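You operate a simulated robot arm through the tools that you are given. There is no shell and no other tool. Be economical: measure what you need, move in short steps, check, and stop when the job is done.

You are at the controls of a simulated two-armed robot. One attempt, no reset.

## Task
Jog each wire reel till its mark is up, then brake it again.
Fine: the red and the blue lever to FREE to jog, back to BRAKE after; each orange mark about on top, the reels at rest. Where these are worked on the way, their far stop is far enough and under half their travel is too little: blue lever.

Only the result counts: the job must be done as asked and must still hold three seconds after the hand-in. Knocking over, shifting, dropping, spilling or breaking anything else fails it.

## Robot
Two 7-joint arms with fingered hands on one trunk, on a base that drives. Base frame: it is fixed to the floor where the robot stands at the start and does not move with it; the origin is under the middle of the robot, x ahead of it, y to its left, z up. Readings come in m, rad, newtons and seconds.
The left shoulder is at the start at [0.094, 0.182, 1.071], the right one opposite. With the tool pointing down near the work surface each hand reaches from about 0.48 to 0.86 m from the robot's upright axis, wherever it stands, measured 20 degrees to its own side. Places, roughly: blue lever [0.4, 0.8, 1]; red lever [0.6, 0, 1]. Payload 3.8 kg a hand.
The TCP of each hand is the grasp point between the finger pads, 0.03 m short of the fingertips. In the tool frame z runs along the fingers and y along their closing line. The gripper opens to 0.104 m. The gripper's body begins 0.035 m behind the TCP. The gripper is a hand of 4 fingers: y runs from the thumb to the fingers, the wrist lies at [-0.017, -0.104, -0.178] in the tool frame, and closing takes about 1.5 s.
Orientation is that of the tool frame in the base frame, as a unit quaternion [w, x, y, z]. With the fingers straight down and the wrist toward the robot, the tool's x, y and z point along [0, 1, 0], [1, 0, 0] and [0, 0, -1] of the base frame.

## Interface
- The arms move only by the tool nudge_tool. It takes "left_targets", "right_targets" or both (then of equal length, played together; a hand with none holds still); each is a list of rows, each a list of 3 entries, a list of its own where there are three numbers: the shift along the tool's x, y, z in cm, then the turn, a rotation vector about the tool's x, y, z in degrees, then the gripper command, from -1 (fully open) to 1 (shut), values between in proportion. In form: [[[tx, ty, tz], [ax, ay, az], claw], ...]. A call has 1 to 8 rows; each row is the pose to reach, as a shift and turn from the pose commanded when the call began, along the tool's axes at that moment. A row lasts 0.2 s, in which the tool goes at most 0.05 m and 0.15 rad; a call with a longer step from one row to the next is refused whole, and so is a gripper value outside its range. Where a pose cannot be reached the arm comes as near as it can. A force on the tool above 40 N (or 10 N above the force at the start of the call, whichever is more), or a blocked arm, ends the call early, and 0.2 s more pass. The fingers move at their own pace (about 0.072 m/s each) and stop on an object; they squeeze with about 33 N. The grip force told is the motor's: it shows also when the fingers shut on nothing. Time passes only in rows, and 0.2 s behind the last, so rows that repeat a pose let the fingers close. It gives the time, the measured TCP pose, the force on the tool (base axes), the opening and the grip force at its end, in the units of the frame above (readings bear some noise), with the torque about the TCP (base axes, N m) and any sound that the robot's microphone picked up.
- Cameras (640 x 400 px; columns grow to the right, rows downward): "scene" is now at [0.1845, 0.0488, 1.2656]; the picture's right is [0.52, -0.85, 0.00], its down [-0.34, -0.21, -0.91] and it looks along [0.78, 0.48, -0.40] (base axes); focal length 231 px, centre (320, 200). "left" rides on the left gripper at [-0.066, -0.09, -0.126] in its tool frame; the picture's right is [-0.78, -0.30, 0.56], its down [0.57, -0.70, 0.42] and it looks along [0.26, 0.65, 0.71] (tool axes); focal length 275 px, centre (320, 200). "right" rides on the right gripper at [0.066, -0.09, -0.126] in its tool frame; the picture's right is [-0.78, 0.30, -0.56], its down [-0.57, -0.70, 0.42] and it looks along [-0.27, 0.65, 0.71] (tool axes); focal length 275 px, centre (320, 200). There is no depth. A picture from a camera that has moved, and an enlarged one, comes with that camera's place and axes in the base frame and with its lens.
- capture(camera): a new picture of that camera. It takes no simulated time.
- raise_lower(by): slides the trunk up (or, below 0, down) by that many m; the arms and the scene camera ride with it, the base frame stays. It gives what a move gives, with no picture.
- base_move(legs): drives the robot by 1 to 6 legs, each [ahead, left, turn to the left] in m, m and rad, along the robot's own axes; the way and the turn of a leg run together, so that a leg with both is an arc; at most 1.5 m and 3.142 rad a leg. The arms and the cameras ride along, it lands a little off, and it stops where it bumps. It gives what a move gives.
- grasp_type(shape, hand): the hand has 4 fingers and takes this shape, open, in about a second: jaw (thumb against the fingers, like two jaws); tri (thumb and two fingers); tip (a fingertip pinch); poke (one finger out to press); point (the index stretched); flat (the hand flat); cup (the hand cupped); fist (a fist). The gripper value then closes the fingers along that shape, each until it touches; the sizes above hold for jaw. It gives what a move gives, with no picture.
- pan_tilt(pan, tilt): turns the head with the scene camera to pan (to the left, within 1.501 rad either way) and tilt (down, from -0.506 to 1.204), counted from straight ahead of the robot. It gives what a move gives.
- zoom(camera, box): a new picture of the part [left, top, right, bottom] of that camera's present view, enlarged. It takes no simulated time.
- close_job(): hands the job in; it is judged then, once.

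Go step by step. Nothing tells you exact positions but the pictures and the camera data: compare them with the known pose of the tool, close in by small moves and look again before you grip or let go. The budget is 120 turns and 100 pictures, counting those below and the enlarged ones. Unless the task says otherwise, let go and move clear before handing in, and close with one line.

The tools are called after "Emit:" as a command line: name --argument value ..., lists and objects as JSON in quotes. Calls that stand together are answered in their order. nudge_tool: Moves the arms, as the interface text tells. Its arguments: {"type":"object","properties":{"left_targets":{"type":"array","items":{"type":"array"}},"right_targets":{"type":"array","items":{"type":"array"}}},"required":[]} The other tools are called the same way: raise_lower (by) slides the trunk up or down; grasp_type (shape, hand) gives the hand a shape; base_move (legs) drives the base; pan_tilt (pan, tilt) turns the head that bears the scene camera; capture (camera) takes a picture; zoom (camera, box) takes an enlarged picture of a part of a camera's view; close_job () hands the job in.

At the start:

```text
t: 0.0
left_ee_pos: [0.3704, 0.4687, 1.1283]
left_tcp_rot: [0.0, 0.707, 0.707, 0.0]
left_force: [-0.7, -0.1, 0.8]
left_ft_torque: [0.02, -0.01, 0.0]
left_finger_gap: 0.1035
left_finger_force: 0.0
left_shape: jaw
right_ee_pos: [0.4873, 0.0974, 1.1416]
right_tcp_rot: [0.0, 0.707, 0.707, 0.0]
right_force: [-0.9, -0.1, 0.5]
right_ft_torque: [0.0, 0.0, 0.0]
right_finger_gap: 0.1035
right_finger_force: 0.0
right_shape: jaw
trunk travel left (down, up): [-0.225, 0.531]
robot x, y, heading: [-0.0013, -0.001, -0.002]
head pan, tilt: [0.552, 0.417]
```

scene: 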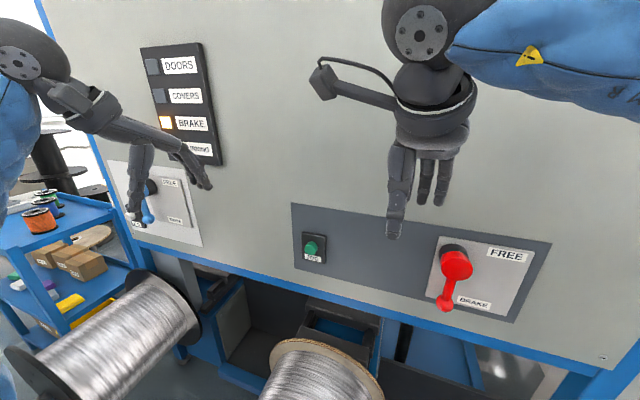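
right: 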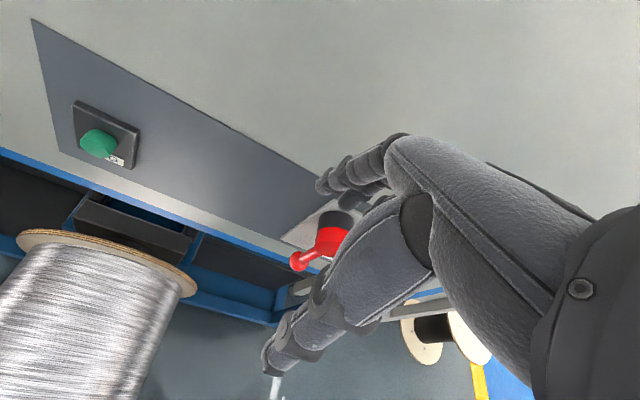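
left: 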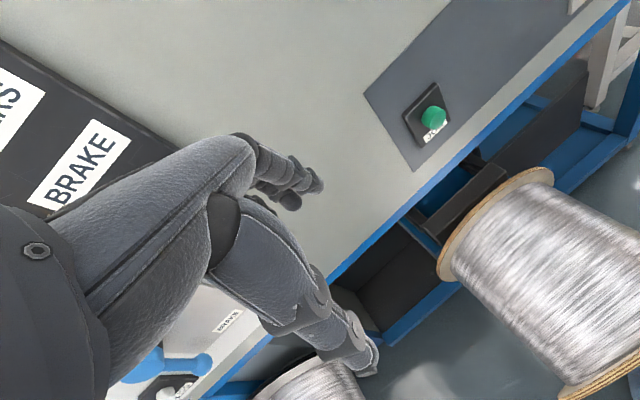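

I see a panel with a red lever at right, a green JOG button in the middle, a blue lever at the left, and two reels below. I take closer views first.

Emit:
zoom --camera "scene" --box '[280, 190, 560, 365]'

Emit:
zoom --camera "scene" --box '[80, 20, 304, 260]'

Emit:
pan_tilt --pan 0.6 --tilt 0.9

Emit:
capture --camera "scene"

```text
2.29 times, centred on (420, 278) of scene
camera zoom: at [0.1845, 0.0488, 1.2656], right [0.52, -0.85, 0.0], down [-0.34, -0.21, -0.91], along [0.78, 0.48, -0.4], focal length 528 px, centre (91, 23)
```

zoom: 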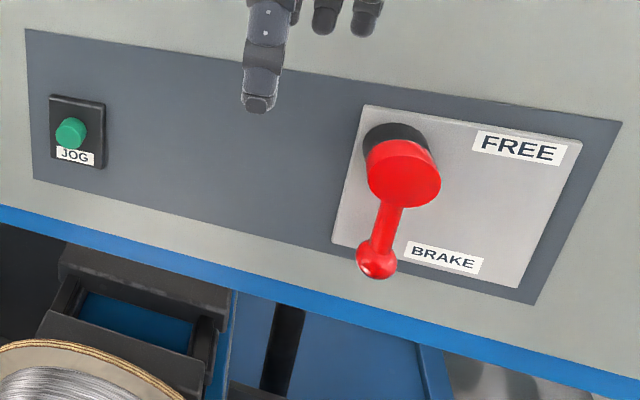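

```text
1.67 times, centred on (192, 140) of scene
camera zoom: at [0.1845, 0.0488, 1.2656], right [0.52, -0.85, 0.0], down [-0.34, -0.21, -0.91], along [0.78, 0.48, -0.4], focal length 385 px, centre (533, 300)
```

zoom: 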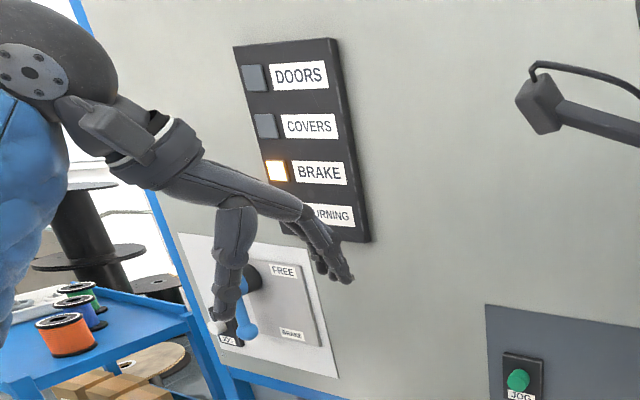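

```text
t: 0.9
left_ee_pos: [0.3702, 0.4677, 1.1276]
left_tcp_rot: [0.0, 0.707, 0.708, 0.0]
left_force: [0.8, -0.4, -0.1]
left_ft_torque: [-0.03, 0.02, 0.03]
left_finger_gap: 0.1034
left_finger_force: 0.0
left_shape: jaw
right_ee_pos: [0.4868, 0.0979, 1.1417]
right_tcp_rot: [0.0, 0.707, 0.707, 0.0]
right_force: [0.3, 0.4, -0.1]
right_ft_torque: [-0.02, 0.0, 0.0]
right_finger_gap: 0.1035
right_finger_force: 0.1
right_shape: jaw
trunk travel left (down, up): [-0.225, 0.531]
robot x, y, heading: [-0.0011, 0.0006, -0.0]
head pan, tilt: [0.6, 0.901]
```

```text
94 pictures are left
camera scene: at [0.1681, 0.043, 1.2242], right [0.56, -0.83, 0.0], down [-0.65, -0.44, -0.62], along [0.51, 0.35, -0.78], focal length 231 px, centre (320, 200)
```

scene: 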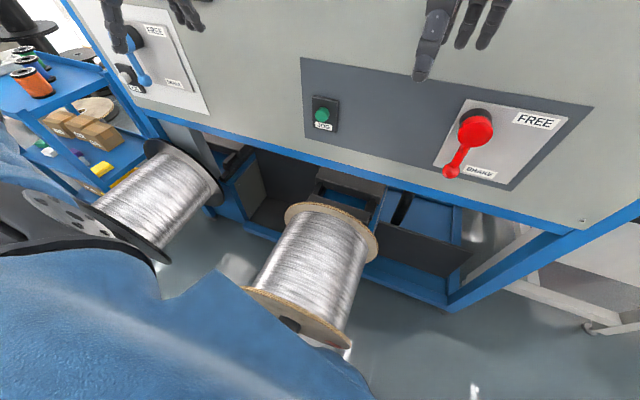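

The blue lever also has a small JOG button near it. I look closer at the reels and at the blue panel.

Emit:
zoom --camera "scene" --box '[60, 120, 400, 370]'

Emit:
zoom --camera "scene" --box '[80, 0, 240, 120]'

Emit:
capture --camera "left"

```text
1.60 times, centred on (230, 245) of scene
camera zoom: at [0.1681, 0.043, 1.2242], right [0.56, -0.83, 0.0], down [-0.65, -0.44, -0.62], along [0.51, 0.35, -0.78], focal length 370 px, centre (464, 128)
```

zoom: 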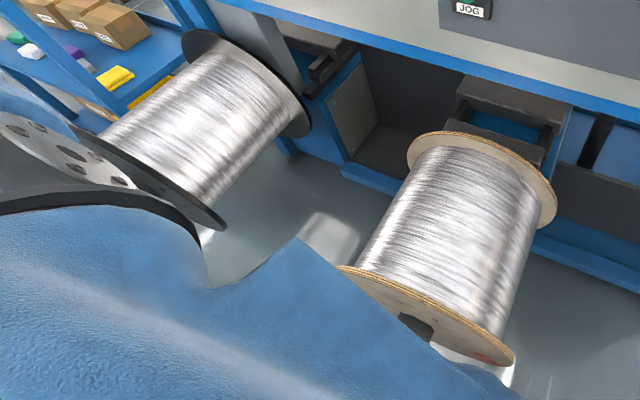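

```text
3.33 times, centred on (160, 60) of scene
camera zoom: at [0.1681, 0.043, 1.2242], right [0.56, -0.83, 0.0], down [-0.65, -0.44, -0.62], along [0.51, 0.35, -0.78], focal length 770 px, centre (853, 667)
```

zoom: 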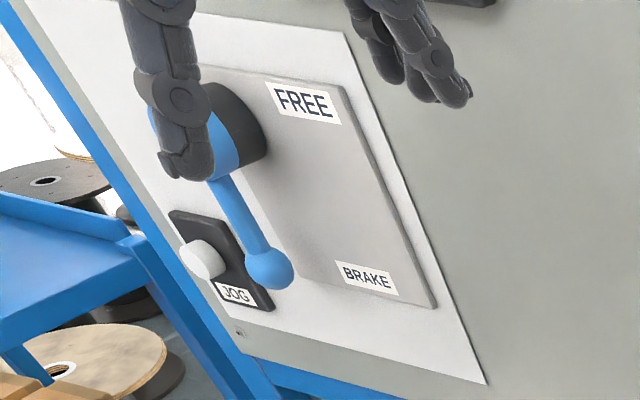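

```text
91 pictures are left
camera left: at [0.2805, 0.4024, 1.2527], right [-0.3, -0.78, -0.56], down [-0.7, 0.57, -0.42], along [0.65, 0.26, -0.71], focal length 275 px, centre (320, 200)
```

left: 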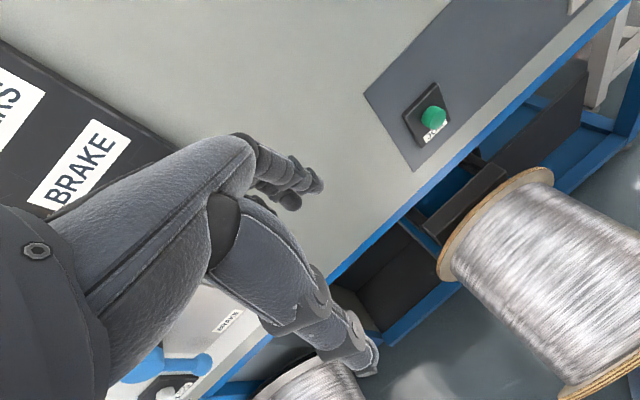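

The reels stick out of the machine towards me; their marks should be on the near flanges. I back off to see the front faces.

Emit:
base_move --legs '[[-0.3, 0, 0], [0, 0.1, 0.245]]'

Emit:
pan_tilt --pan 0.3 --tilt 0.75

Emit:
capture --camera "scene"

```text
t: 3.8
left_ee_pos: [-0.0665, 0.6397, 1.1286]
left_tcp_rot: [0.001, 0.616, 0.788, -0.001]
left_force: [-1.1, 0.7, -0.4]
left_ft_torque: [-0.01, -0.05, 0.0]
left_finger_gap: 0.1038
left_finger_force: 0.1
left_shape: jaw
right_ee_pos: [0.1373, 0.3092, 1.1415]
right_tcp_rot: [0.001, 0.616, 0.788, 0.0]
right_force: [0.4, 0.8, 0.2]
right_ft_torque: [-0.02, -0.02, 0.0]
right_finger_gap: 0.1035
right_finger_force: 0.1
right_shape: jaw
trunk travel left (down, up): [-0.225, 0.531]
robot x, y, heading: [-0.3096, 0.095, 0.246]
head pan, tilt: [0.6, 0.901]
```

```text
t: 4.6
left_ee_pos: [-0.0666, 0.6397, 1.128]
left_tcp_rot: [0.0, 0.615, 0.788, 0.0]
left_force: [-0.8, 0.3, 0.0]
left_ft_torque: [0.02, -0.04, -0.02]
left_finger_gap: 0.1037
left_finger_force: 0.0
left_shape: jaw
right_ee_pos: [0.1389, 0.3084, 1.1409]
right_tcp_rot: [0.0, 0.615, 0.789, -0.001]
right_force: [0.5, -0.3, 0.0]
right_ft_torque: [0.0, 0.01, 0.0]
right_finger_gap: 0.1037
right_finger_force: 0.0
right_shape: jaw
trunk travel left (down, up): [-0.225, 0.531]
robot x, y, heading: [-0.3105, 0.0977, 0.248]
head pan, tilt: [0.3, 0.75]
```

```text
90 pictures are left
camera scene: at [-0.1378, 0.1642, 1.236], right [0.52, -0.85, 0.0], down [-0.58, -0.35, -0.73], along [0.62, 0.38, -0.68], focal length 231 px, centre (320, 200)
```

scene: 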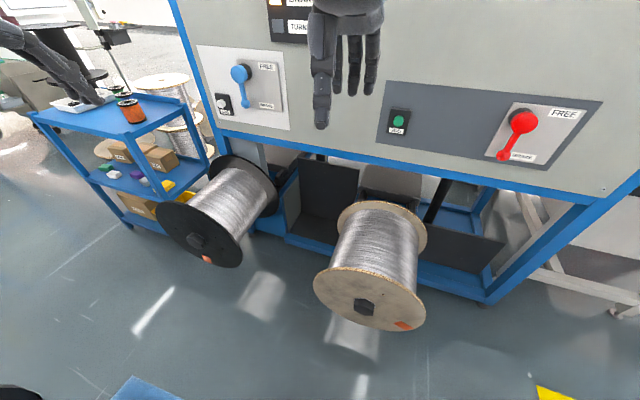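

Both orange marks are visible on the front flanges (low, about 5–6 o'clock). The panel is yawed about 0.2 rad; red hub near (0.65, 0.01, 0.96), JOG near (0.58, 0.31, 0.93). I square up, a little nearer, and give the right hand the poke shape.

Emit:
base_move --legs '[[0.1, 0, -0.045]]'

Emit:
grasp_type --hand "right" --shape "poke"

Emit:
pan_tilt --pan 0.0 --tilt 0.7

Emit:
capture --camera "scene"

Emit:
capture --camera "right"

```text
t: 5.8
left_ee_pos: [0.0551, 0.6494, 1.1259]
left_tcp_rot: [0.0, 0.633, 0.774, -0.001]
left_force: [0.2, 0.4, -0.7]
left_ft_torque: [-0.01, 0.02, -0.01]
left_finger_gap: 0.1038
left_finger_force: 0.1
left_shape: jaw
right_ee_pos: [0.2437, 0.3094, 1.1419]
right_tcp_rot: [0.0, 0.633, 0.774, 0.0]
right_force: [1.1, 0.6, 0.2]
right_ft_torque: [0.01, 0.06, -0.02]
right_finger_gap: 0.1036
right_finger_force: 0.0
right_shape: jaw
trunk travel left (down, up): [-0.225, 0.531]
robot x, y, heading: [-0.2165, 0.1176, 0.202]
head pan, tilt: [0.3, 0.75]
```

```text
t: 6.7
left_ee_pos: [0.0544, 0.65, 1.1288]
left_tcp_rot: [0.0, 0.633, 0.774, 0.0]
left_force: [-0.6, 0.3, -0.5]
left_ft_torque: [0.0, 0.0, 0.01]
left_finger_gap: 0.1039
left_finger_force: 0.0
left_shape: jaw
right_ee_pos: [0.2436, 0.3102, 1.1417]
right_tcp_rot: [0.0, 0.632, 0.775, 0.0]
right_force: [0.4, -0.5, 0.0]
right_ft_torque: [0.01, 0.01, 0.0]
right_finger_gap: 0.0001
right_finger_force: 0.0
right_shape: poke
trunk travel left (down, up): [-0.225, 0.531]
robot x, y, heading: [-0.2141, 0.1212, 0.201]
head pan, tilt: [0.3, 0.75]
```

```text
t: 7.5
left_ee_pos: [0.0542, 0.6498, 1.1272]
left_tcp_rot: [0.0, 0.632, 0.775, -0.001]
left_force: [0.9, -0.8, 1.1]
left_ft_torque: [0.01, -0.01, -0.02]
left_finger_gap: 0.1036
left_finger_force: 0.1
left_shape: jaw
right_ee_pos: [0.2428, 0.3101, 1.1418]
right_tcp_rot: [0.0, 0.633, 0.774, 0.0]
right_force: [0.0, 0.0, -0.5]
right_ft_torque: [-0.01, -0.01, -0.01]
right_finger_gap: 0.0002
right_finger_force: 0.2
right_shape: poke
trunk travel left (down, up): [-0.225, 0.531]
robot x, y, heading: [-0.2126, 0.1155, 0.202]
head pan, tilt: [0.0, 0.7]
```

```text
89 pictures are left
camera scene: at [-0.0278, 0.1554, 1.2403], right [0.2, -0.98, 0.0], down [-0.63, -0.13, -0.76], along [0.75, 0.15, -0.64], focal length 231 px, centre (320, 200)
```

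scene: 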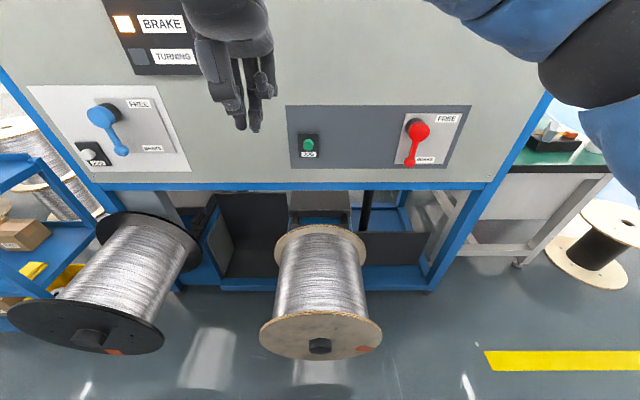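

```text
88 pictures are left
camera right: at [0.1424, 0.3565, 1.2676], right [0.45, -0.7, 0.56], down [-0.57, -0.7, -0.42], along [0.69, -0.13, -0.71], focal length 275 px, centre (320, 200)
```

right: 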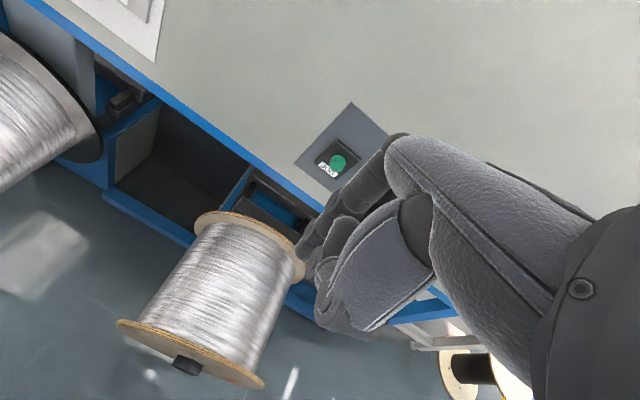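

I tilt the right hand towards the panel.

Emit:
nudge_tool --right_targets '[[[0, 0, 0], [-8.5, 0, 0], -1], [[0, 0, 0], [-17, 0, 0], -1], [[0, 0, 0], [-25.5, 0, 0], -1], [[0, 0, 0], [-34, 0, 0], -1], [[0, 0, 0], [-42.5, 0, 0], -1], [[0, 0, 0], [-51, 0, 0], -1], [[0, 0, 0], [-59.5, 0, 0], -1], [[0, 0, 0], [-68, 0, 0], -1]]'

Emit:
capture --camera "scene"

Emit:
capture --camera "right"

```text
t: 9.2
left_ee_pos: [0.055, 0.6489, 1.1275]
left_tcp_rot: [0.0, 0.633, 0.774, 0.0]
left_force: [1.1, -0.5, 0.9]
left_ft_torque: [-0.03, 0.0, 0.02]
left_finger_gap: 0.1038
left_finger_force: 0.0
left_shape: jaw
right_ee_pos: [0.2436, 0.3103, 1.1417]
right_tcp_rot: [0.355, 0.524, 0.641, 0.433]
right_force: [0.9, 0.4, 0.4]
right_ft_torque: [0.01, -0.01, 0.0]
right_finger_gap: 0.0
right_finger_force: 0.2
right_shape: poke
trunk travel left (down, up): [-0.225, 0.531]
robot x, y, heading: [-0.2144, 0.1179, 0.205]
head pan, tilt: [0.0, 0.7]
```

```text
87 pictures are left
camera scene: at [-0.0279, 0.1557, 1.2403], right [0.2, -0.98, 0.0], down [-0.63, -0.13, -0.76], along [0.75, 0.15, -0.64], focal length 231 px, centre (320, 200)
```

scene: 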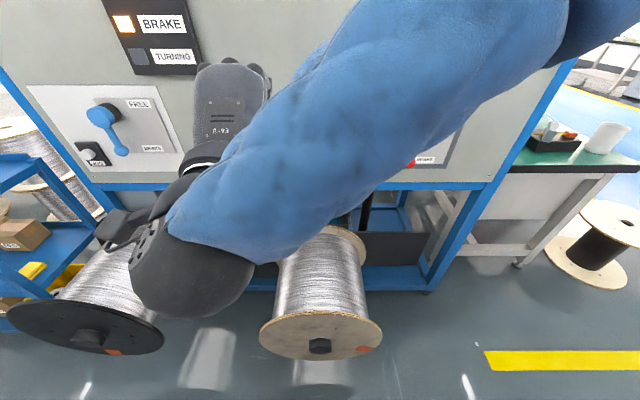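

```text
86 pictures are left
camera right: at [0.0832, 0.3445, 1.1054], right [-0.24, -0.84, 0.48], down [0.24, -0.53, -0.81], along [0.94, -0.08, 0.34], focal length 275 px, centre (320, 200)
```

right: 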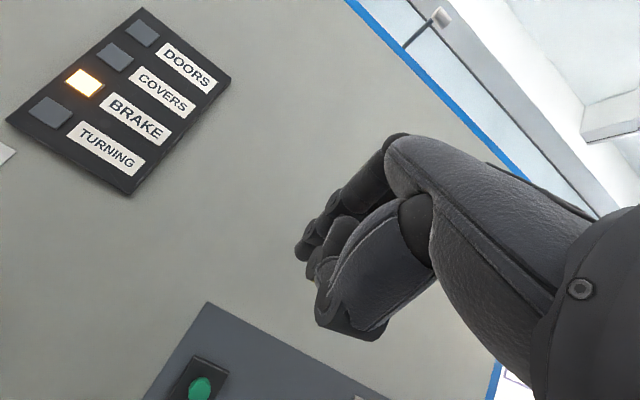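

The right index points at the panel with its tip about 3 cm ahead of the TCP. I move it to a standoff just left of the red lever's stem.

Emit:
nudge_tool --right_targets '[[[-3.38, -1.5, 2.86], [0, 0, 0], -1], [[-6.76, -3.0, 5.72], [0, 0, 0], -1], [[-10.14, -4.5, 8.58], [0, 0, 0], -1], [[-13.52, -6.0, 11.44], [0, 0, 0], -1], [[-16.9, -7.5, 14.3], [0, 0, 0], -1], [[-20.28, -9.0, 17.16], [0, 0, 0], -1], [[-23.66, -10.5, 20.0], [0, 0, 0], -1], [[-27.04, -12.0, 22.88], [0, 0, 0], -1]]'

Emit:
capture --camera "scene"

Emit:
capture --camera "right"

```text
t: 11.1
left_ee_pos: [0.0538, 0.6496, 1.128]
left_tcp_rot: [0.0, 0.633, 0.774, 0.0]
left_force: [-0.1, 0.0, 0.4]
left_ft_torque: [0.01, 0.01, -0.01]
left_finger_gap: 0.1035
left_finger_force: 0.1
left_shape: jaw
right_ee_pos: [0.374, 0.1709, 1.0239]
right_tcp_rot: [0.354, 0.525, 0.642, 0.433]
right_force: [-0.2, 0.3, -0.2]
right_ft_torque: [0.02, 0.02, 0.04]
right_finger_gap: 0.0
right_finger_force: 0.1
right_shape: poke
right hand out of reach, approached as far as the arm can: row 5, 6, 7, 8
trunk travel left (down, up): [-0.225, 0.531]
robot x, y, heading: [-0.213, 0.1185, 0.204]
head pan, tilt: [0.0, 0.7]
```

```text
85 pictures are left
camera scene: at [-0.0277, 0.1552, 1.2403], right [0.2, -0.98, 0.0], down [-0.63, -0.13, -0.76], along [0.75, 0.15, -0.64], focal length 231 px, centre (320, 200)
```

scene: 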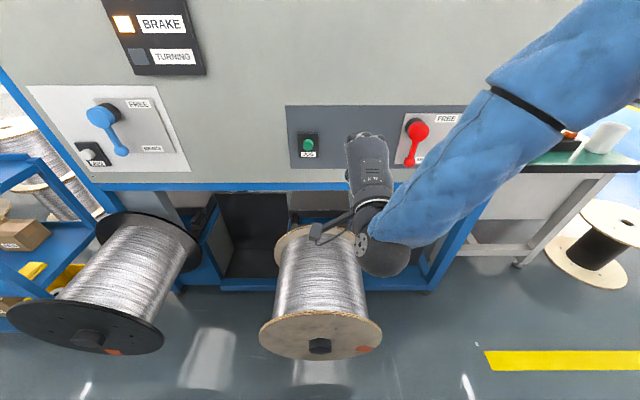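

```text
84 pictures are left
camera right: at [0.2135, 0.2055, 0.9881], right [-0.24, -0.84, 0.48], down [0.24, -0.54, -0.81], along [0.94, -0.08, 0.33], focal length 275 px, centre (320, 200)
```

right: 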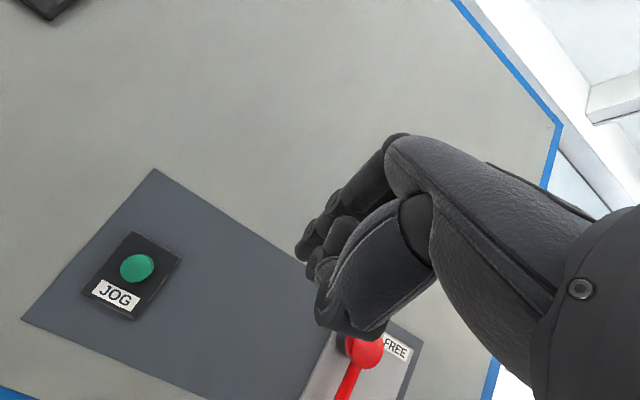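

The arm came short, likely a wrist limit with this pitch. I relax the pitch to see where the commanded pose takes it.

Emit:
nudge_tool --right_targets '[[[0, 0, 0], [8, 0, 0], -1], [[0, 0, 0], [16, 0, 0], -1], [[0, 0, 0], [16, 0, 0], -1]]'

```text
t: 11.8
left_ee_pos: [0.0543, 0.6501, 1.1282]
left_tcp_rot: [0.0, 0.633, 0.774, 0.001]
left_force: [0.4, -0.6, 0.0]
left_ft_torque: [0.02, 0.01, 0.02]
left_finger_gap: 0.1037
left_finger_force: 0.1
left_shape: jaw
right_ee_pos: [0.3738, 0.1719, 1.0233]
right_tcp_rot: [0.277, 0.568, 0.697, 0.339]
right_force: [0.3, -0.1, 0.1]
right_ft_torque: [0.01, 0.0, 0.02]
right_finger_gap: 0.0001
right_finger_force: 0.1
right_shape: poke
trunk travel left (down, up): [-0.225, 0.531]
robot x, y, heading: [-0.2165, 0.1187, 0.198]
head pan, tilt: [0.0, 0.7]
```

Emit:
nudge_tool --right_targets '[[[-2.93, -0.4, 2.75], [0, 0, 0], -1], [[-5.87, -0.8, 5.5], [0, 0, 0], -1], [[-8.8, -1.2, 8.25], [0, 0, 0], -1], [[-11.7, -1.7, 11.0], [0, 0, 0], -1], [[-14.7, -2.1, 13.75], [0, 0, 0], -1], [[-17.6, -2.5, 16.5], [0, 0, 0], -1]]'

Emit:
capture --camera "scene"

Emit:
capture --camera "right"

```text
t: 13.2
left_ee_pos: [0.0553, 0.6492, 1.1278]
left_tcp_rot: [-0.001, 0.632, 0.775, -0.001]
left_force: [1.4, -0.9, 0.2]
left_ft_torque: [0.0, 0.02, -0.03]
left_finger_gap: 0.104
left_finger_force: 0.2
left_shape: jaw
right_ee_pos: [0.52, 0.1289, 0.9728]
right_tcp_rot: [0.274, 0.602, 0.685, 0.304]
right_force: [1.5, 0.2, -0.9]
right_ft_torque: [-0.01, -0.01, 0.02]
right_finger_gap: 0.0
right_finger_force: 0.0
right_shape: poke
right hand out of reach, approached as far as the arm can: row 2, 3, 4, 5, 6
trunk travel left (down, up): [-0.225, 0.531]
robot x, y, heading: [-0.2162, 0.1178, 0.2]
head pan, tilt: [0.0, 0.7]
```

```text
83 pictures are left
camera scene: at [-0.0267, 0.1549, 1.2401], right [0.2, -0.98, 0.0], down [-0.63, -0.13, -0.76], along [0.75, 0.15, -0.65], focal length 231 px, centre (320, 200)
```

scene: 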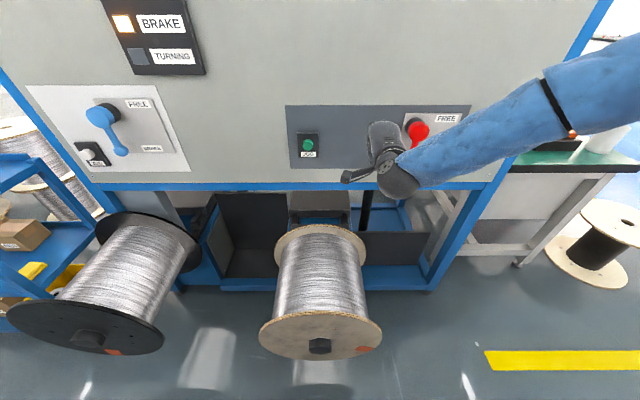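

```text
82 pictures are left
camera right: at [0.3585, 0.176, 0.9889], right [-0.12, -0.79, 0.6], down [-0.08, -0.59, -0.8], along [0.99, -0.14, 0.01], focal length 275 px, centre (320, 200)
```

right: 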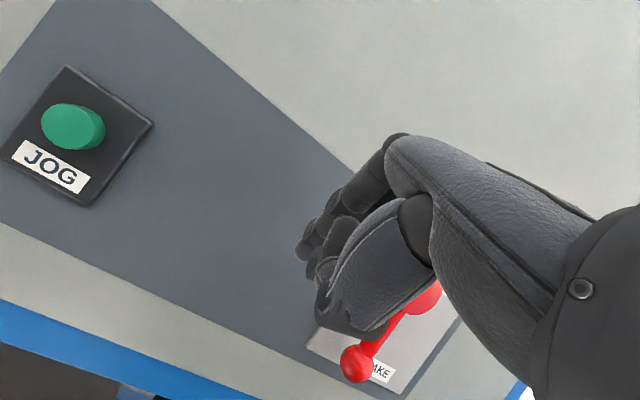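

The arm is too folded here. I back off, shift left, and lower the trunk so the forearm runs level and straighter.

Emit:
base_move --legs '[[-0.13, 0.08, 0]]'

Emit:
raise_lower --by -0.15

```text
t: 14.7
left_ee_pos: [-0.0957, 0.7021, 1.1293]
left_tcp_rot: [-0.001, 0.633, 0.774, 0.0]
left_force: [-1.3, -0.1, 0.3]
left_ft_torque: [-0.03, -0.02, 0.0]
left_finger_gap: 0.1036
left_finger_force: 0.1
left_shape: jaw
right_ee_pos: [0.3667, 0.1811, 0.9745]
right_tcp_rot: [0.276, 0.602, 0.684, 0.306]
right_force: [-0.2, 0.9, -0.3]
right_ft_torque: [-0.01, 0.02, 0.03]
right_finger_gap: 0.0001
right_finger_force: 0.0
right_shape: poke
trunk travel left (down, up): [-0.225, 0.531]
robot x, y, heading: [-0.3621, 0.1714, 0.199]
head pan, tilt: [0.0, 0.7]
```

```text
t: 16.4
left_ee_pos: [-0.0939, 0.7014, 0.9781]
left_tcp_rot: [0.0, 0.633, 0.774, 0.001]
left_force: [0.7, -0.8, 0.7]
left_ft_torque: [-0.02, -0.02, 0.01]
left_finger_gap: 0.1036
left_finger_force: 0.1
left_shape: jaw
right_ee_pos: [0.3671, 0.1817, 0.8261]
right_tcp_rot: [0.275, 0.602, 0.684, 0.306]
right_force: [-0.2, 0.0, 0.4]
right_ft_torque: [0.03, 0.01, -0.03]
right_finger_gap: 0.0001
right_finger_force: 0.1
right_shape: poke
trunk travel left (down, up): [-0.075, 0.681]
robot x, y, heading: [-0.3618, 0.1689, 0.198]
head pan, tilt: [0.0, 0.7]
```

Emit:
nudge_tool --right_targets '[[[-2.98, 2.3, 0.83], [-2.5, 0, 0], -1], [[-5.97, 4.6, 1.67], [-5, 0, 0], -1], [[-8.95, 6.9, 2.5], [-7.5, 0, 0], -1], [[-11.9, 9.2, 3.3], [-10, 0, 0], -1], [[-14.9, 11.5, 4.2], [-12.5, 0, 0], -1], [[-17.9, 13.8, 5.0], [-15, 0, 0], -1]]'

Emit:
capture --camera "scene"

Emit:
capture --camera "right"

```text
t: 17.8
left_ee_pos: [-0.0944, 0.7021, 0.9781]
left_tcp_rot: [0.0, 0.634, 0.773, 0.0]
left_force: [0.3, 0.2, -0.3]
left_ft_torque: [0.02, -0.01, -0.01]
left_finger_gap: 0.1039
left_finger_force: 0.0
left_shape: jaw
right_ee_pos: [0.5046, 0.1174, 0.9772]
right_tcp_rot: [0.334, 0.604, 0.635, 0.347]
right_force: [0.6, 0.2, 0.3]
right_ft_torque: [0.02, -0.02, 0.03]
right_finger_gap: 0.0
right_finger_force: 0.1
right_shape: poke
right hand out of reach, approached as far as the arm can: row 1, 2, 3, 4, 5, 6
trunk travel left (down, up): [-0.075, 0.681]
robot x, y, heading: [-0.3627, 0.17, 0.202]
head pan, tilt: [0.0, 0.7]
```

```text
81 pictures are left
camera scene: at [-0.0936, 0.2245, 1.0824], right [0.2, -0.98, 0.0], down [-0.63, -0.13, -0.76], along [0.75, 0.15, -0.64], focal length 231 px, centre (320, 200)
```

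scene: 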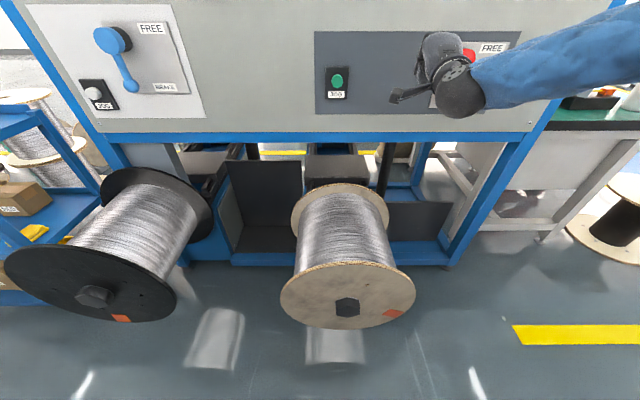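

```text
80 pictures are left
camera right: at [0.3483, 0.1764, 0.9697], right [-0.28, -0.79, 0.55], down [0.01, -0.58, -0.82], along [0.96, -0.22, 0.17], focal length 275 px, centre (320, 200)
```

right: 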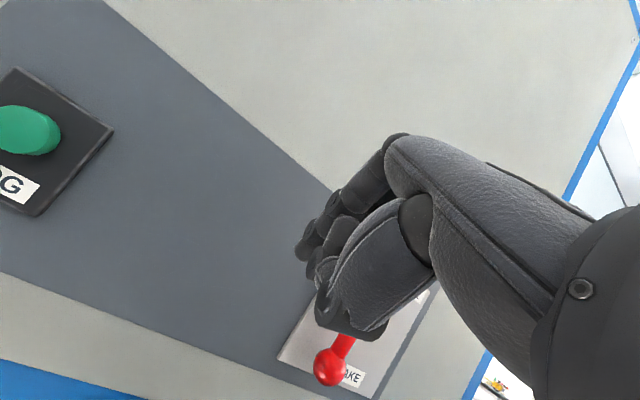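

The reels are now in excellent view. The forearm comes from the right, so I roll the hand about its finger so the wrist lines up with it.

Emit:
nudge_tool --right_targets '[[[0, 0, -1], [0, 0, -8], -1], [[0, 0, -2], [0, 0, -16], -1], [[0, 0, -3], [0, 0, -24], -1], [[0, 0, -3], [0, 0, -32], -1], [[0, 0, -3], [0, 0, -40], -1], [[0, 0, -3], [0, 0, -48], -1], [[0, 0, -3], [0, 0, -56], -1], [[0, 0, -3], [0, 0, -64], -1]]'

Emit:
capture --camera "scene"

```text
t: 19.6
left_ee_pos: [-0.095, 0.7023, 0.9789]
left_tcp_rot: [0.001, 0.633, 0.774, -0.001]
left_force: [-1.0, 0.6, 0.8]
left_ft_torque: [-0.03, -0.01, 0.01]
left_finger_gap: 0.1039
left_finger_force: 0.1
left_shape: jaw
right_ee_pos: [0.4778, 0.1212, 0.9986]
right_tcp_rot: [0.47, 0.177, 0.857, 0.118]
right_force: [-1.3, 0.7, 0.7]
right_ft_torque: [-0.03, -0.04, 0.01]
right_finger_gap: 0.0
right_finger_force: 0.1
right_shape: poke
right hand out of reach, approached as far as the arm can: row 1, 2, 3
trunk travel left (down, up): [-0.075, 0.681]
robot x, y, heading: [-0.363, 0.1703, 0.199]
head pan, tilt: [0.0, 0.7]
```

```text
79 pictures are left
camera scene: at [-0.0946, 0.2252, 1.0828], right [0.2, -0.98, 0.0], down [-0.63, -0.13, -0.77], along [0.75, 0.15, -0.64], focal length 231 px, centre (320, 200)
```

scene: 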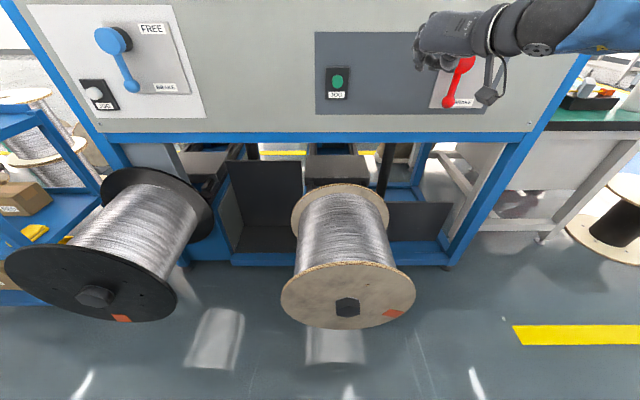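

Now the hand is within reach. I go to the standoff just left of the red stem.

Emit:
nudge_tool --right_targets '[[[-0.2, -2.9, 2.4], [0, 0, 0], -1], [[-0.4, -5.8, 4.8], [0, 0, 0], -1], [[-0.6, -8.7, 7.2], [0, 0, 0], -1], [[-0.8, -11.6, 9.6], [0, 0, 0], -1]]'

Emit:
zoom --camera "scene" --box '[380, 0, 600, 140]'

Emit:
capture --camera "right"

```text
t: 20.6
left_ee_pos: [-0.0944, 0.7003, 0.9781]
left_tcp_rot: [0.0, 0.633, 0.774, -0.002]
left_force: [0.3, 0.6, 0.0]
left_ft_torque: [-0.01, -0.03, 0.02]
left_finger_gap: 0.1038
left_finger_force: 0.1
left_shape: jaw
right_ee_pos: [0.5402, 0.0146, 0.9055]
right_tcp_rot: [0.468, 0.176, 0.858, 0.116]
right_force: [0.1, -0.5, 0.2]
right_ft_torque: [-0.03, -0.03, 0.03]
right_finger_gap: 0.0001
right_finger_force: 0.1
right_shape: poke
trunk travel left (down, up): [-0.075, 0.681]
robot x, y, heading: [-0.3645, 0.1683, 0.195]
head pan, tilt: [0.0, 0.7]
```

```text
2.86 times, centred on (490, 70) of scene
camera zoom: at [-0.0932, 0.2243, 1.0823], right [0.2, -0.98, 0.0], down [-0.63, -0.13, -0.76], along [0.75, 0.15, -0.64], focal length 660 px, centre (-166, 571)
```

zoom: 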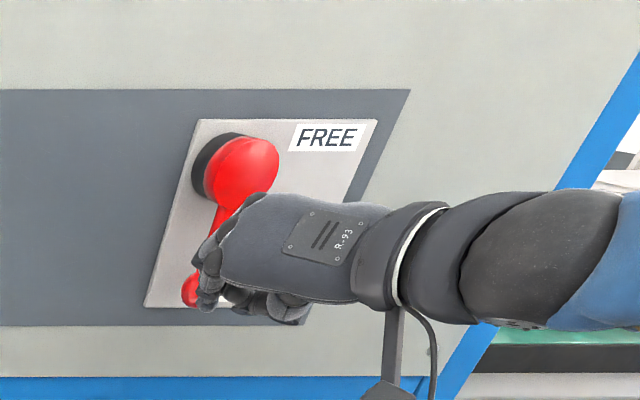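

```text
77 pictures are left
camera right: at [0.3847, -0.0443, 0.8901], right [-0.02, -0.07, 1.0], down [0.51, -0.86, -0.05], along [0.86, 0.51, 0.06], focal length 275 px, centre (320, 200)
```

right: 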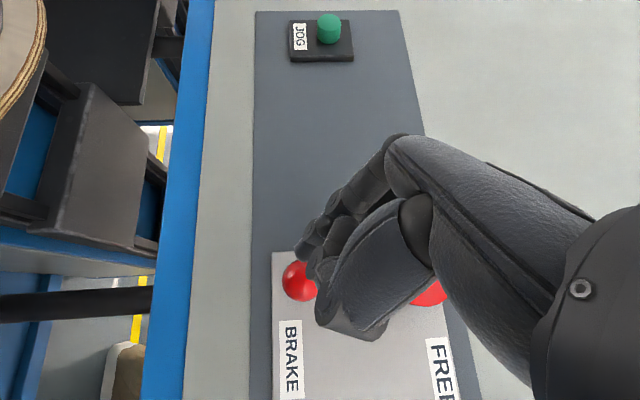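

Triangulating with the wrist camera puts the red knob at about (0.607, 0.013, 0.887) and JOG at (0.570, 0.313, 0.93). I shift the fingertip a bit left, then insert it beside the stem.

Emit:
nudge_tool --right_targets '[[[-0.37, 2.37, -1.22], [0, 0, 0], -1], [[-1.48, 3.39, 1.08], [0, 0, 0], -1], [[-2.59, 4.41, 3.38], [0, 0, 0], -1]]'

Emit:
zoom --camera "scene" --box '[380, 0, 600, 140]'

Emit:
capture --camera "right"

```text
t: 21.4
left_ee_pos: [-0.0932, 0.7021, 0.9772]
left_tcp_rot: [-0.001, 0.633, 0.774, -0.001]
left_force: [0.4, 0.1, -0.3]
left_ft_torque: [0.0, 0.0, 0.03]
left_finger_gap: 0.1039
left_finger_force: 0.1
left_shape: jaw
right_ee_pos: [0.5897, 0.0472, 0.9237]
right_tcp_rot: [0.467, 0.177, 0.858, 0.117]
right_force: [-1.2, 0.7, -0.3]
right_ft_torque: [0.02, 0.02, 0.03]
right_finger_gap: 0.0
right_finger_force: 0.1
right_shape: poke
trunk travel left (down, up): [-0.075, 0.681]
robot x, y, heading: [-0.3644, 0.173, 0.196]
head pan, tilt: [0.0, 0.7]
```

```text
2.86 times, centred on (490, 70) of scene
camera zoom: at [-0.0932, 0.2245, 1.0823], right [0.2, -0.98, 0.0], down [-0.63, -0.13, -0.76], along [0.75, 0.15, -0.64], focal length 660 px, centre (-166, 571)
```

zoom: 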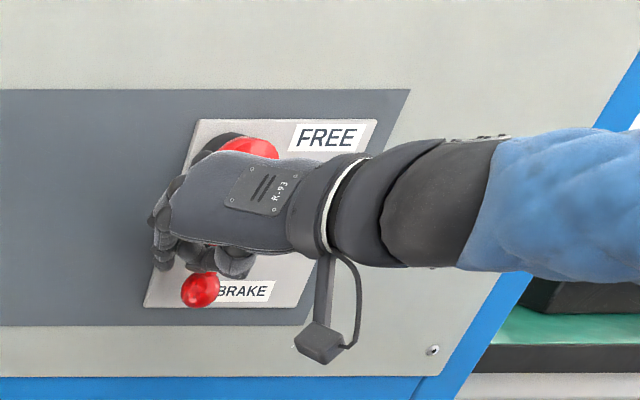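

```text
75 pictures are left
camera right: at [0.4348, -0.0112, 0.9087], right [-0.02, -0.07, 1.0], down [0.51, -0.86, -0.05], along [0.86, 0.51, 0.06], focal length 275 px, centre (320, 200)
```

right: 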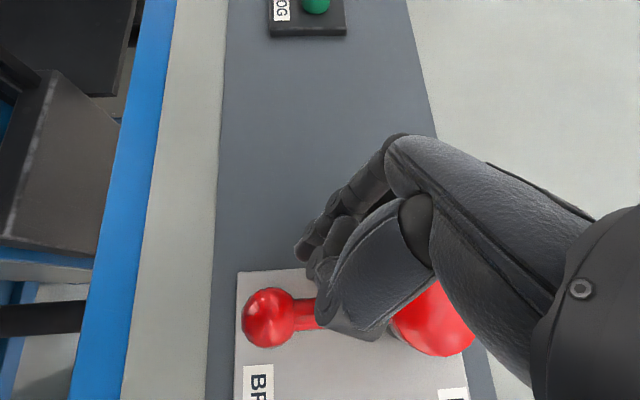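

The fingertip is beside the stem on its left. I push right along the arc.

Emit:
nudge_tool --right_targets '[[[-1.11, -1.88, 0.29], [0, 0, 0], -1], [[-2.27, -3.84, 0.6], [0, 0, 0], -1], [[-3.84, -5.49, 0.58], [0, 0, 0], -1]]'

Emit:
capture --camera "right"

Emit:
zoom --camera "scene" --box '[380, 0, 600, 140]'

```text
t: 22.0
left_ee_pos: [-0.096, 0.7033, 0.9786]
left_tcp_rot: [0.0, 0.632, 0.775, 0.001]
left_force: [-0.1, 0.1, 0.7]
left_ft_torque: [0.02, 0.04, -0.04]
left_finger_gap: 0.104
left_finger_force: 0.0
left_shape: jaw
right_ee_pos: [0.5926, 0.0275, 0.9121]
right_tcp_rot: [0.458, 0.157, 0.867, 0.121]
right_force: [0.1, 9.6, -2.8]
right_ft_torque: [-0.47, 0.02, 0.0]
right_finger_gap: 0.0
right_finger_force: 0.1
right_shape: poke
trunk travel left (down, up): [-0.075, 0.681]
robot x, y, heading: [-0.3656, 0.169, 0.204]
head pan, tilt: [0.0, 0.7]
stopped in row 2 (right hand): the force on the tool passed its limit (the readings are from after the stop); the commanded pose is now the measured one
```

```text
74 pictures are left
camera right: at [0.4384, -0.0382, 0.9011], right [0.0, -0.06, 1.0], down [0.54, -0.84, -0.05], along [0.84, 0.54, 0.04], focal length 275 px, centre (320, 200)
```

right: 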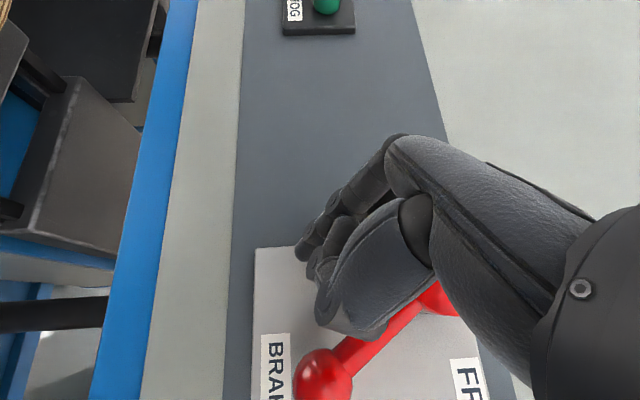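

```text
2.86 times, centred on (490, 70) of scene
camera zoom: at [-0.0933, 0.2257, 1.0824], right [0.2, -0.98, 0.0], down [-0.63, -0.13, -0.76], along [0.75, 0.15, -0.64], focal length 660 px, centre (-166, 571)
```

zoom: 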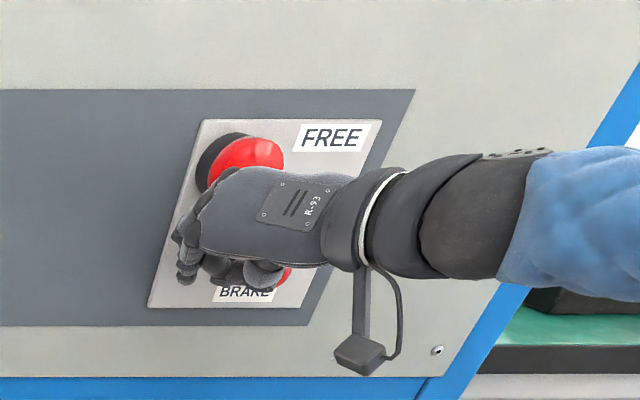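

The lever has turned about 34° already, but the thumb side of the hand is pressing near the hub. I ease off, lower the hand 4 cm, and push again farther out on the stem.

Emit:
nudge_tool --right_targets '[[[0.72, 1.31, -0.15], [0, 0, 0], -1], [[3.74, -0.11, 2.06], [0, 0, 0], -1], [[2.78, -1.85, 2.26], [0, 0, 0], -1], [[1.82, -3.59, 2.46], [0, 0, 0], -1], [[0.72, -4.72, 2.35], [0, 0, 0], -1]]'

Emit:
capture --camera "right"

Emit:
zoom --camera "scene" --box '[380, 0, 600, 140]'

```text
t: 23.2
left_ee_pos: [-0.0948, 0.7027, 0.9789]
left_tcp_rot: [0.0, 0.633, 0.774, 0.0]
left_force: [-0.1, 1.1, 0.6]
left_ft_torque: [-0.02, 0.01, 0.02]
left_finger_gap: 0.1042
left_finger_force: 0.0
left_shape: jaw
right_ee_pos: [0.6009, -0.0171, 0.8794]
right_tcp_rot: [0.46, 0.161, 0.865, 0.121]
right_force: [-1.6, 0.3, 0.9]
right_ft_torque: [-0.02, -0.07, -0.01]
right_finger_gap: 0.0
right_finger_force: 0.0
right_shape: poke
trunk travel left (down, up): [-0.075, 0.681]
robot x, y, heading: [-0.3639, 0.1716, 0.197]
head pan, tilt: [0.0, 0.7]
```

```text
72 pictures are left
camera right: at [0.4465, -0.0815, 0.8677], right [-0.01, -0.06, 1.0], down [0.54, -0.84, -0.05], along [0.84, 0.54, 0.04], focal length 275 px, centre (320, 200)
```

right: 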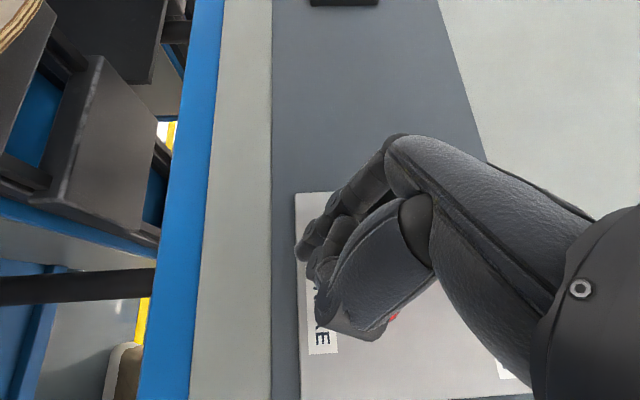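

```text
2.86 times, centred on (490, 70) of scene
camera zoom: at [-0.094, 0.2255, 1.0826], right [0.2, -0.98, 0.0], down [-0.63, -0.13, -0.76], along [0.75, 0.15, -0.64], focal length 660 px, centre (-166, 571)
```

zoom: 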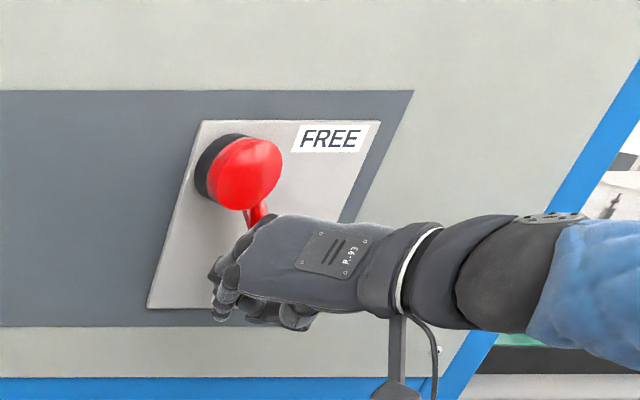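

Emit:
nudge_tool --right_targets '[[[-0.96, -1.74, 0.2], [0, 0, 0], -1], [[-2.69, -3.13, -0.14], [0, 0, 0], -1], [[-4.54, -3.9, -0.82], [0, 0, 0], -1], [[-6.53, -4.07, -1.83], [0, 0, 0], -1]]'

Emit:
capture --camera "right"

Emit:
capture --camera "scene"

```text
t: 24.2
left_ee_pos: [-0.095, 0.7021, 0.9786]
left_tcp_rot: [0.0, 0.632, 0.775, 0.0]
left_force: [0.8, 0.8, -0.3]
left_ft_torque: [0.01, 0.02, -0.02]
left_finger_gap: 0.104
left_finger_force: 0.0
left_shape: jaw
right_ee_pos: [0.5997, -0.0709, 0.9169]
right_tcp_rot: [0.459, 0.161, 0.865, 0.121]
right_force: [-5.4, 1.1, -0.6]
right_ft_torque: [-0.04, -0.25, 0.04]
right_finger_gap: 0.0
right_finger_force: 0.0
right_shape: poke
right hand out of reach, approached as far as the arm can: row 3, 4
trunk travel left (down, up): [-0.075, 0.681]
robot x, y, heading: [-0.3624, 0.1683, 0.198]
head pan, tilt: [0.0, 0.7]
```

```text
70 pictures are left
camera right: at [0.4459, -0.1356, 0.9052], right [-0.01, -0.06, 1.0], down [0.54, -0.84, -0.05], along [0.84, 0.54, 0.04], focal length 275 px, centre (320, 200)
```

right: 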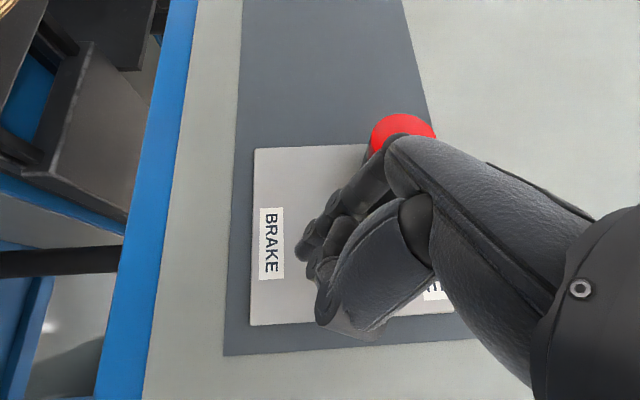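

```text
69 pictures are left
camera scene: at [-0.0944, 0.2253, 1.0826], right [0.2, -0.98, 0.0], down [-0.63, -0.13, -0.77], along [0.75, 0.15, -0.64], focal length 231 px, centre (320, 200)
```

scene: 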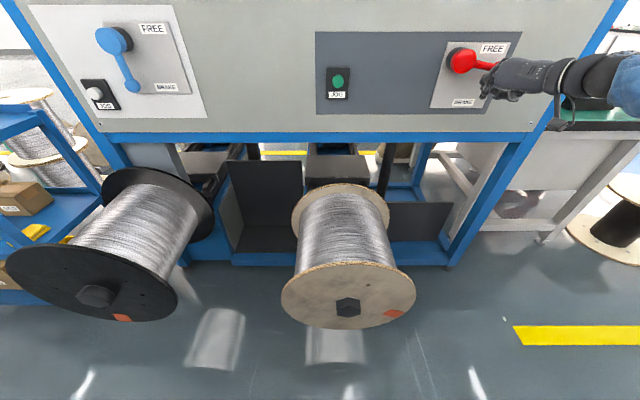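

The lever is nearly horizontal. I check how far it is.

Emit:
zoom --camera "scene" --box '[410, 20, 570, 120]'

Emit:
nudge_tool --right_targets '[[[-1.51, 0.7, -1.1], [0, 0, 0], -1], [[-2.27, 1.06, -1.66], [0, 0, 0], -1]]'

Emit:
zoom --camera "scene" --box '[410, 20, 570, 120]'

```text
4.00 times, centred on (490, 70) of scene
camera zoom: at [-0.0944, 0.2253, 1.0826], right [0.2, -0.98, 0.0], down [-0.63, -0.13, -0.77], along [0.75, 0.15, -0.64], focal length 924 px, centre (-360, 720)
```

zoom: 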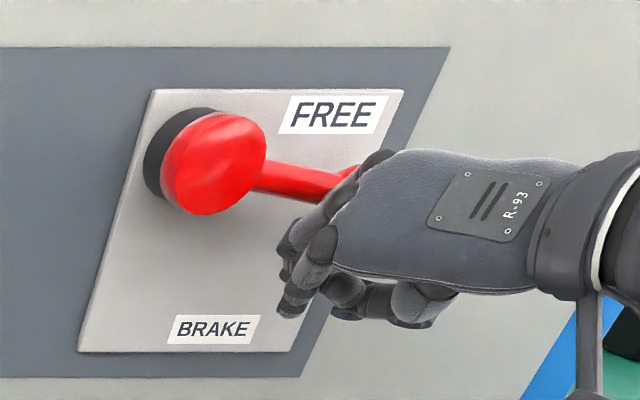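

```text
t: 24.8
left_ee_pos: [-0.0938, 0.7022, 0.9781]
left_tcp_rot: [-0.001, 0.632, 0.775, -0.001]
left_force: [0.3, 0.7, -0.2]
left_ft_torque: [-0.02, -0.01, -0.02]
left_finger_gap: 0.1041
left_finger_force: 0.0
left_shape: jaw
right_ee_pos: [0.5989, -0.0677, 0.9439]
right_tcp_rot: [0.458, 0.16, 0.867, 0.118]
right_force: [-4.8, 0.0, -11.4]
right_ft_torque: [-0.13, 0.11, 0.07]
right_finger_gap: 0.0
right_finger_force: 0.1
right_shape: poke
trunk travel left (down, up): [-0.075, 0.681]
robot x, y, heading: [-0.3631, 0.167, 0.196]
head pan, tilt: [0.0, 0.7]
```

```text
4.00 times, centred on (490, 70) of scene
camera zoom: at [-0.0928, 0.225, 1.0819], right [0.2, -0.98, 0.0], down [-0.63, -0.13, -0.76], along [0.75, 0.15, -0.65], focal length 924 px, centre (-360, 720)
```

zoom: 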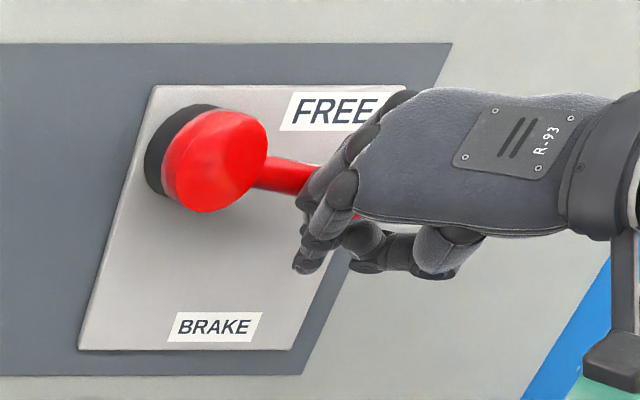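

The lever is at its FREE stop. I withdraw and head to the green JOG button with the index finger.

Emit:
nudge_tool --right_targets '[[[1.81, -0.85, 1.32], [0, 0, 0], -1], [[3.62, -2.27, -2.06], [0, 0, 0], -1], [[5.38, -3.66, -5.35], [0, 0, 0], -1], [[7.12, 0.48, -5.08], [0, 0, 0], -1], [[8.86, 4.62, -4.81], [0, 0, 0], -1], [[10.6, 8.76, -4.54], [0, 0, 0], -1], [[12.34, 12.9, -4.27], [0, 0, 0], -1], [[14.08, 17.04, -4.0], [0, 0, 0], -1]]'

Emit:
capture --camera "scene"

```text
t: 25.3
left_ee_pos: [-0.096, 0.7014, 0.9782]
left_tcp_rot: [0.0, 0.633, 0.774, 0.0]
left_force: [0.5, 0.4, 0.6]
left_ft_torque: [0.0, -0.02, 0.01]
left_finger_gap: 0.1038
left_finger_force: 0.0
left_shape: jaw
right_ee_pos: [0.5937, -0.0952, 0.9376]
right_tcp_rot: [0.476, 0.171, 0.856, 0.109]
right_force: [-2.1, -2.1, -0.2]
right_ft_torque: [0.0, 0.0, 0.01]
right_finger_gap: 0.0
right_finger_force: 0.1
right_shape: poke
trunk travel left (down, up): [-0.075, 0.681]
robot x, y, heading: [-0.3641, 0.1683, 0.2]
head pan, tilt: [0.0, 0.7]
stopped in row 2 (right hand): the force on the tool passed its limit (the readings are from after the stop); the commanded pose is now the measured one
```

```text
66 pictures are left
camera scene: at [-0.0951, 0.2242, 1.0831], right [0.2, -0.98, 0.0], down [-0.63, -0.13, -0.77], along [0.75, 0.15, -0.64], focal length 231 px, centre (320, 200)
```

scene: 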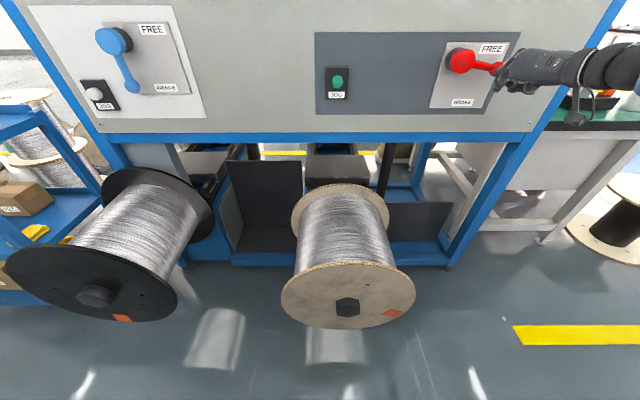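

It snagged briefly on the knob; I look before backing out.

Emit:
zoom --camera "scene" --box '[410, 20, 570, 120]'

Emit:
capture --camera "right"

```text
4.00 times, centred on (490, 70) of scene
camera zoom: at [-0.0951, 0.2242, 1.0831], right [0.2, -0.98, 0.0], down [-0.63, -0.13, -0.77], along [0.75, 0.15, -0.64], focal length 924 px, centre (-360, 720)
```

zoom: 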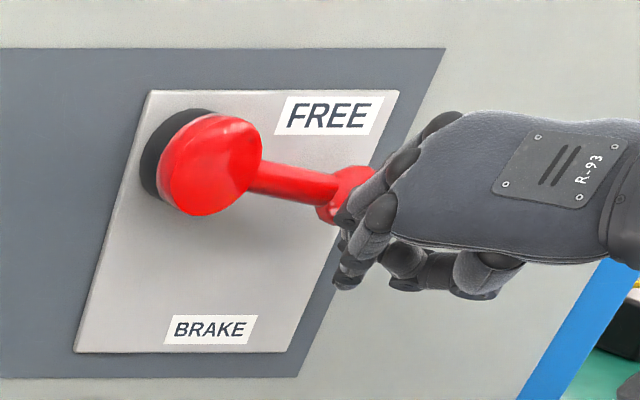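

```text
64 pictures are left
camera right: at [0.4368, -0.1536, 0.9221], right [-0.04, -0.05, 1.0], down [0.51, -0.86, -0.02], along [0.86, 0.51, 0.06], focal length 275 px, centre (320, 200)
```

right: 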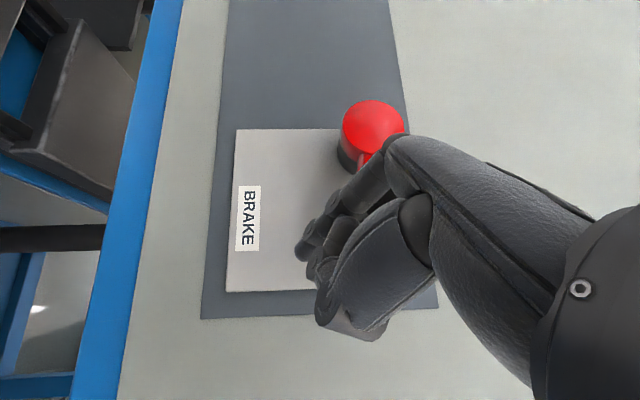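

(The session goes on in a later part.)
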